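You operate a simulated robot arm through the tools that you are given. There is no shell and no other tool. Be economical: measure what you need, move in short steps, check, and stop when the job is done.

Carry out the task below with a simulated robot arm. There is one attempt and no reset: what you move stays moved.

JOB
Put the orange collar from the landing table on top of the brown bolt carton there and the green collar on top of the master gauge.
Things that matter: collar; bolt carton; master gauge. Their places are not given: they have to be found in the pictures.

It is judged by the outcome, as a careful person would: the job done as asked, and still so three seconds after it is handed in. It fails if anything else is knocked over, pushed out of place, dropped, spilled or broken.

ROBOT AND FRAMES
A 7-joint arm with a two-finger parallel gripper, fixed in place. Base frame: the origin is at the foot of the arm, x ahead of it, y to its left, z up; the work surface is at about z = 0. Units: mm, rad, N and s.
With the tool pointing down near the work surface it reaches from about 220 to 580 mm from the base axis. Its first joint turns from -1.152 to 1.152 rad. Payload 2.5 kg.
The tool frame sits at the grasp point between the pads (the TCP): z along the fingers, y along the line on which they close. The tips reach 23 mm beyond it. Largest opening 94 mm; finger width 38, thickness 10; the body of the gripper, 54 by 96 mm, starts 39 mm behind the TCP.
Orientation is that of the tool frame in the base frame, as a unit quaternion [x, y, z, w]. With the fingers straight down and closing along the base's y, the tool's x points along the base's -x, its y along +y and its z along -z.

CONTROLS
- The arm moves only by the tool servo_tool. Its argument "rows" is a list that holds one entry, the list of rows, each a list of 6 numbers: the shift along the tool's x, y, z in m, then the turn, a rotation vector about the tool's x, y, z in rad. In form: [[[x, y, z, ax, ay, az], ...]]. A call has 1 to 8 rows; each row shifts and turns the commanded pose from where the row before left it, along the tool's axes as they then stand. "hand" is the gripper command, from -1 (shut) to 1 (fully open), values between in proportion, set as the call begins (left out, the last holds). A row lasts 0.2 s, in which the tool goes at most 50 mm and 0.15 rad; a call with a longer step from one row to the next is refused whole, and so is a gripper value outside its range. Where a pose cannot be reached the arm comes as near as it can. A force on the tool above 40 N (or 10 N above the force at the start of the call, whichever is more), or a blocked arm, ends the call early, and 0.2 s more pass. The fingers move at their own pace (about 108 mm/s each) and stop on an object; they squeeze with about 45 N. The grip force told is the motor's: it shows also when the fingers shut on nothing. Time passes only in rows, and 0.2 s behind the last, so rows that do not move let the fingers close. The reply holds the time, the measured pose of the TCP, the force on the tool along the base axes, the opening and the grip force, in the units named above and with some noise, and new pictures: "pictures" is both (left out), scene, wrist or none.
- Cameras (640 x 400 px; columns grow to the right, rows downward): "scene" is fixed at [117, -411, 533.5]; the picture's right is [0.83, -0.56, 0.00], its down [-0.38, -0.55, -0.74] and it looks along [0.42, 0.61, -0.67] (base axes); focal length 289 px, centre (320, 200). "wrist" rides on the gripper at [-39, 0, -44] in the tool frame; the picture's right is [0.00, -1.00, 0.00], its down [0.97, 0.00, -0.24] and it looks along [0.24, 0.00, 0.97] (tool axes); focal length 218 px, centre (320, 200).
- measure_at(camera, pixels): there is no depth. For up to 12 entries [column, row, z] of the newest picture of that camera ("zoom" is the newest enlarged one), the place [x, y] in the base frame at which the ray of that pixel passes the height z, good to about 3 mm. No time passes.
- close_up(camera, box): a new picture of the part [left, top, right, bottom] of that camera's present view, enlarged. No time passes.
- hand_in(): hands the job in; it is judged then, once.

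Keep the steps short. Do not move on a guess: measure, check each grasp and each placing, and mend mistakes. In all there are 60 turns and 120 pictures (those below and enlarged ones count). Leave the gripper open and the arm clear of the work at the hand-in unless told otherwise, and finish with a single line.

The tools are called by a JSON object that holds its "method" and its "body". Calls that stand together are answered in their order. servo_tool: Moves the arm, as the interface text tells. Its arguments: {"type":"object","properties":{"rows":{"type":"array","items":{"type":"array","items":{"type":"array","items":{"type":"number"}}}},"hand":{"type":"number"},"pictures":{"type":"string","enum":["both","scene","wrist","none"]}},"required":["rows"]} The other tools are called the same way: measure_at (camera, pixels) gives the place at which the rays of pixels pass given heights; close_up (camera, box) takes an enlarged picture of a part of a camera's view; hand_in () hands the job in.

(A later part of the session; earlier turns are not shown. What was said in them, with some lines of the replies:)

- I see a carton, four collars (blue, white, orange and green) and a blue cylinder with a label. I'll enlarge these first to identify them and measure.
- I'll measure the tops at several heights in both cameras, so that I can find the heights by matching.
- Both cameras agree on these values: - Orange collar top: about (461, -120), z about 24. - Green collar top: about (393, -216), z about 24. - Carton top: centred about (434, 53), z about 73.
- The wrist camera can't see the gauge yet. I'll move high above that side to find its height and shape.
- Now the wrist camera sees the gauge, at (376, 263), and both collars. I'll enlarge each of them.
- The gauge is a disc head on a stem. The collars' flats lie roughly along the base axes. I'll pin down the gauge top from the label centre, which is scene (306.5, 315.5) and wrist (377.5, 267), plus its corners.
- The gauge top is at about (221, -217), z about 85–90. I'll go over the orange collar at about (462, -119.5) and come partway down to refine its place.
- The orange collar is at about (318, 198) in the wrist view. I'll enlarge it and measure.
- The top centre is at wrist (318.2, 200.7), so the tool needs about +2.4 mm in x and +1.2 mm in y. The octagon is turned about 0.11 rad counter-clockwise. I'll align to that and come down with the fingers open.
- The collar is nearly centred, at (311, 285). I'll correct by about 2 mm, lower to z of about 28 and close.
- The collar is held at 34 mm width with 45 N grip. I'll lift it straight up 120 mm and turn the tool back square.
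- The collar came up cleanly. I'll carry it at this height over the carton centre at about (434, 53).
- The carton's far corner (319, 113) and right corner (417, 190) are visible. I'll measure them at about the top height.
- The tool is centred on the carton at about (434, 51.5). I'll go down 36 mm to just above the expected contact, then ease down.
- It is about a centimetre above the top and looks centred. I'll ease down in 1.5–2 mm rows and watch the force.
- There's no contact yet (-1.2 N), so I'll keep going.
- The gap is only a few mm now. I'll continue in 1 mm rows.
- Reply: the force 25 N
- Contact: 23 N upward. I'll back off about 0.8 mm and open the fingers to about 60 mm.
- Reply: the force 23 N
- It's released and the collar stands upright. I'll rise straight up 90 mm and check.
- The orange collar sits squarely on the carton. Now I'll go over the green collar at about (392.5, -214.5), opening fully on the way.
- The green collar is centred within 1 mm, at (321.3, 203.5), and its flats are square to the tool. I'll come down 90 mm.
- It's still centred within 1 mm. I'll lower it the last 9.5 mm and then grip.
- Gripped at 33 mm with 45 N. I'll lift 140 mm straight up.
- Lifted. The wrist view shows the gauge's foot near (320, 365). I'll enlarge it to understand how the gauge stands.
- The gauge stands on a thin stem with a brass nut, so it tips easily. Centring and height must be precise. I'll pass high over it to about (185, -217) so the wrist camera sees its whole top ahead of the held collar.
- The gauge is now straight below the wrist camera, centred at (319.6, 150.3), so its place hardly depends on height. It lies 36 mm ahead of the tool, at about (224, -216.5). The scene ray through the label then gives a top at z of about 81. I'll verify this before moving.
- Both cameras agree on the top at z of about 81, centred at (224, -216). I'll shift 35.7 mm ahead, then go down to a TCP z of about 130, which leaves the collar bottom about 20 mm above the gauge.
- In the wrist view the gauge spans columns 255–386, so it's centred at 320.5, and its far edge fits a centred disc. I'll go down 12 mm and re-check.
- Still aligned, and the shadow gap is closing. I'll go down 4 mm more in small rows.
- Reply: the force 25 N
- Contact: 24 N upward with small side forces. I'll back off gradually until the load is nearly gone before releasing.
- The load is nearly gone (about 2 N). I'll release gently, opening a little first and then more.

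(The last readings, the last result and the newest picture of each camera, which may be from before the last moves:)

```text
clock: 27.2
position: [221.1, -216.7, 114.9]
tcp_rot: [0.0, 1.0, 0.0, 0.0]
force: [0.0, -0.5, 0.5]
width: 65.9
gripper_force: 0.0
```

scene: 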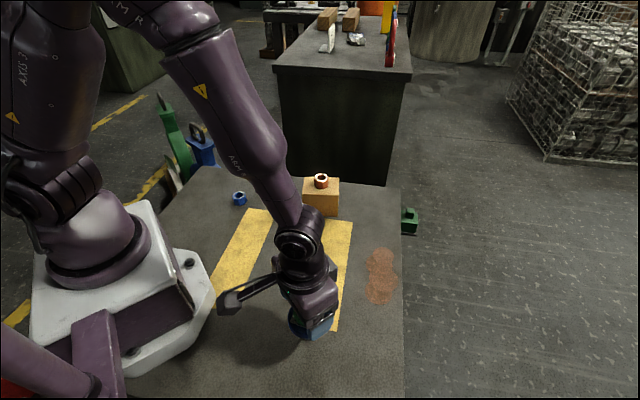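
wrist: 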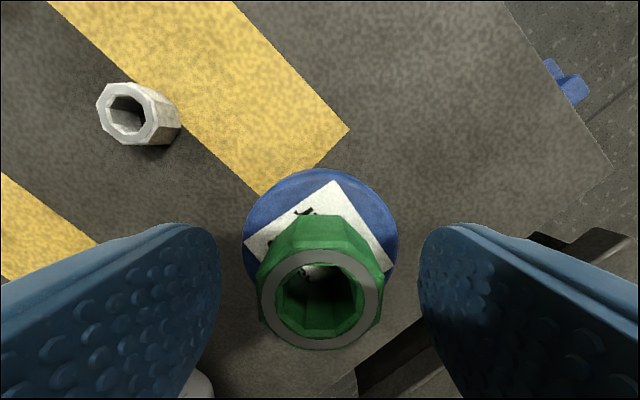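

The collar stands on the gauge and the fingers are clear of both. I'll rise straight up.

{"method": "servo_tool", "body": {"rows": [[[0, 0, -0.01, 0, 0, 0], [0, 0, -0.02, 0, 0, 0], [0, 0, -0.04, 0, 0, 0], [0, 0, -0.04, 0, 0, 0], [0, 0, -0.02, 0, 0, 0], [0, 0, 0, 0, 0, 0]]]}}

```text
clock: 28.6
position: [222.8, -214.9, 246.0]
tcp_rot: [0.0, 1.0, -0.001, 0.0]
force: [0.2, -0.1, 0.4]
width: 65.7
gripper_force: 0.1
```

scene: 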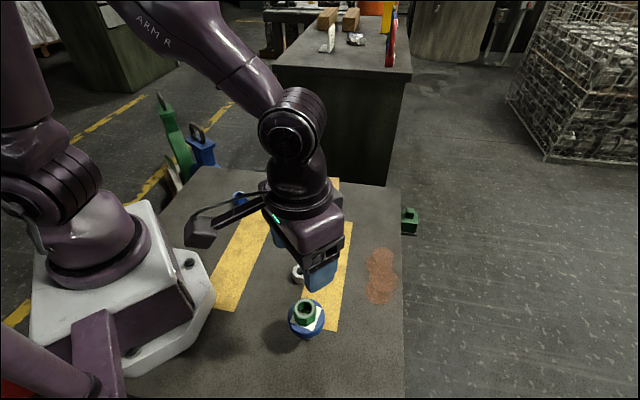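
wrist: 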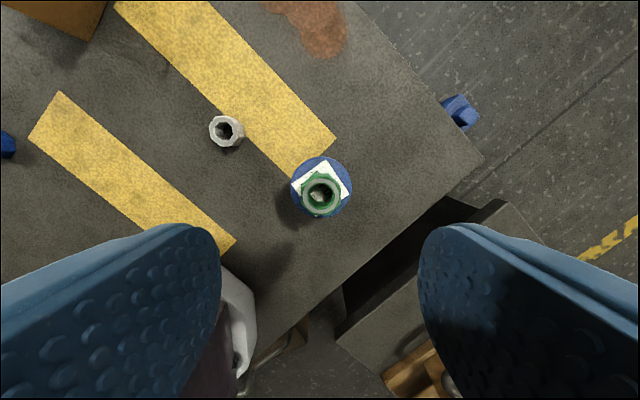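

The green collar is upright and centred on the gauge. I'll move the arm away, high and clear, open the gripper fully and do a final check.

{"method": "servo_tool", "body": {"rows": [[[-0.02, 0.035, -0.015, 0, 0, 0], [-0.02, 0.035, -0.015, 0, 0, 0], [-0.02, 0.035, 0, 0, 0, 0], [-0.02, 0.035, 0, 0, 0, 0], [0, 0, 0, 0, 0, 0], [0, 0, 0, 0, 0, 0], [0, 0, 0, 0, 0, 0]]], "hand": 1}}

{"method": "close_up", "body": {"camera": "scene", "box": [266, 280, 346, 345]}}

{"method": "close_up", "body": {"camera": "scene", "box": [220, 160, 420, 290]}}

```text
clock: 30.2
position: [302.5, -76.6, 276.0]
tcp_rot: [0.0, 1.0, 0.0, 0.001]
force: [0.3, -0.1, 0.9]
width: 94.0
gripper_force: 0.1
```

scene: 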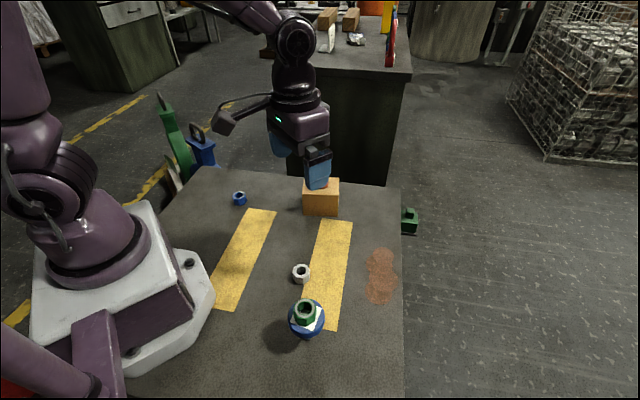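
wrist: 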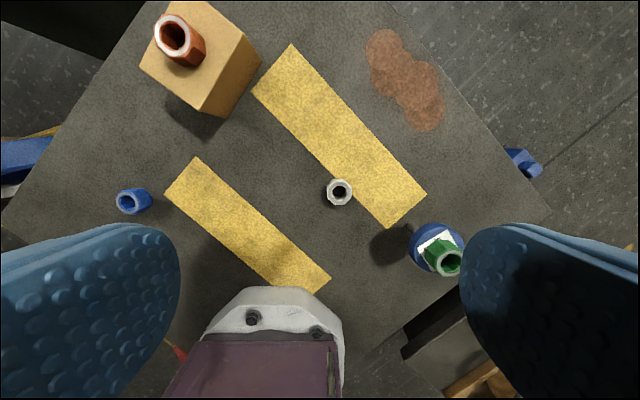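

```text
6.15 times, centred on (306, 312) of scene
```

zoom: 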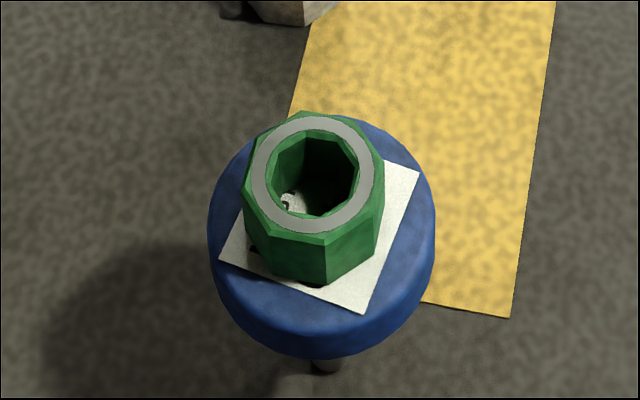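

```text
3.08 times, centred on (320, 225) of scene
```

zoom: 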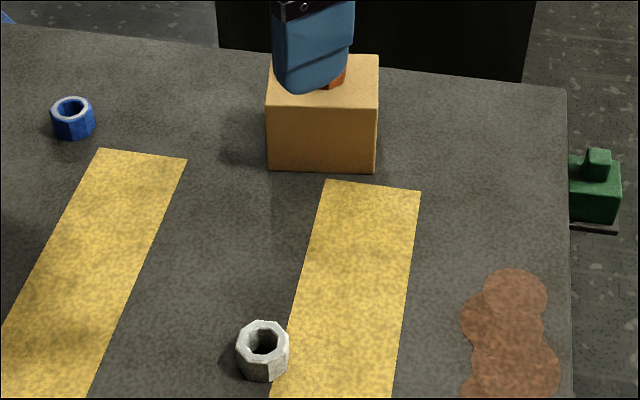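

Both collars are in place and standing steady. The blue and white collars haven't moved, the gripper is open and the arm is clear. I'm handing in.

{"method": "hand_in", "body": {}}

```text
The job is handed in.
```

The orange collar is on top of the brown bolt carton, the green collar is on top of the master gauge, and the job is handed in.
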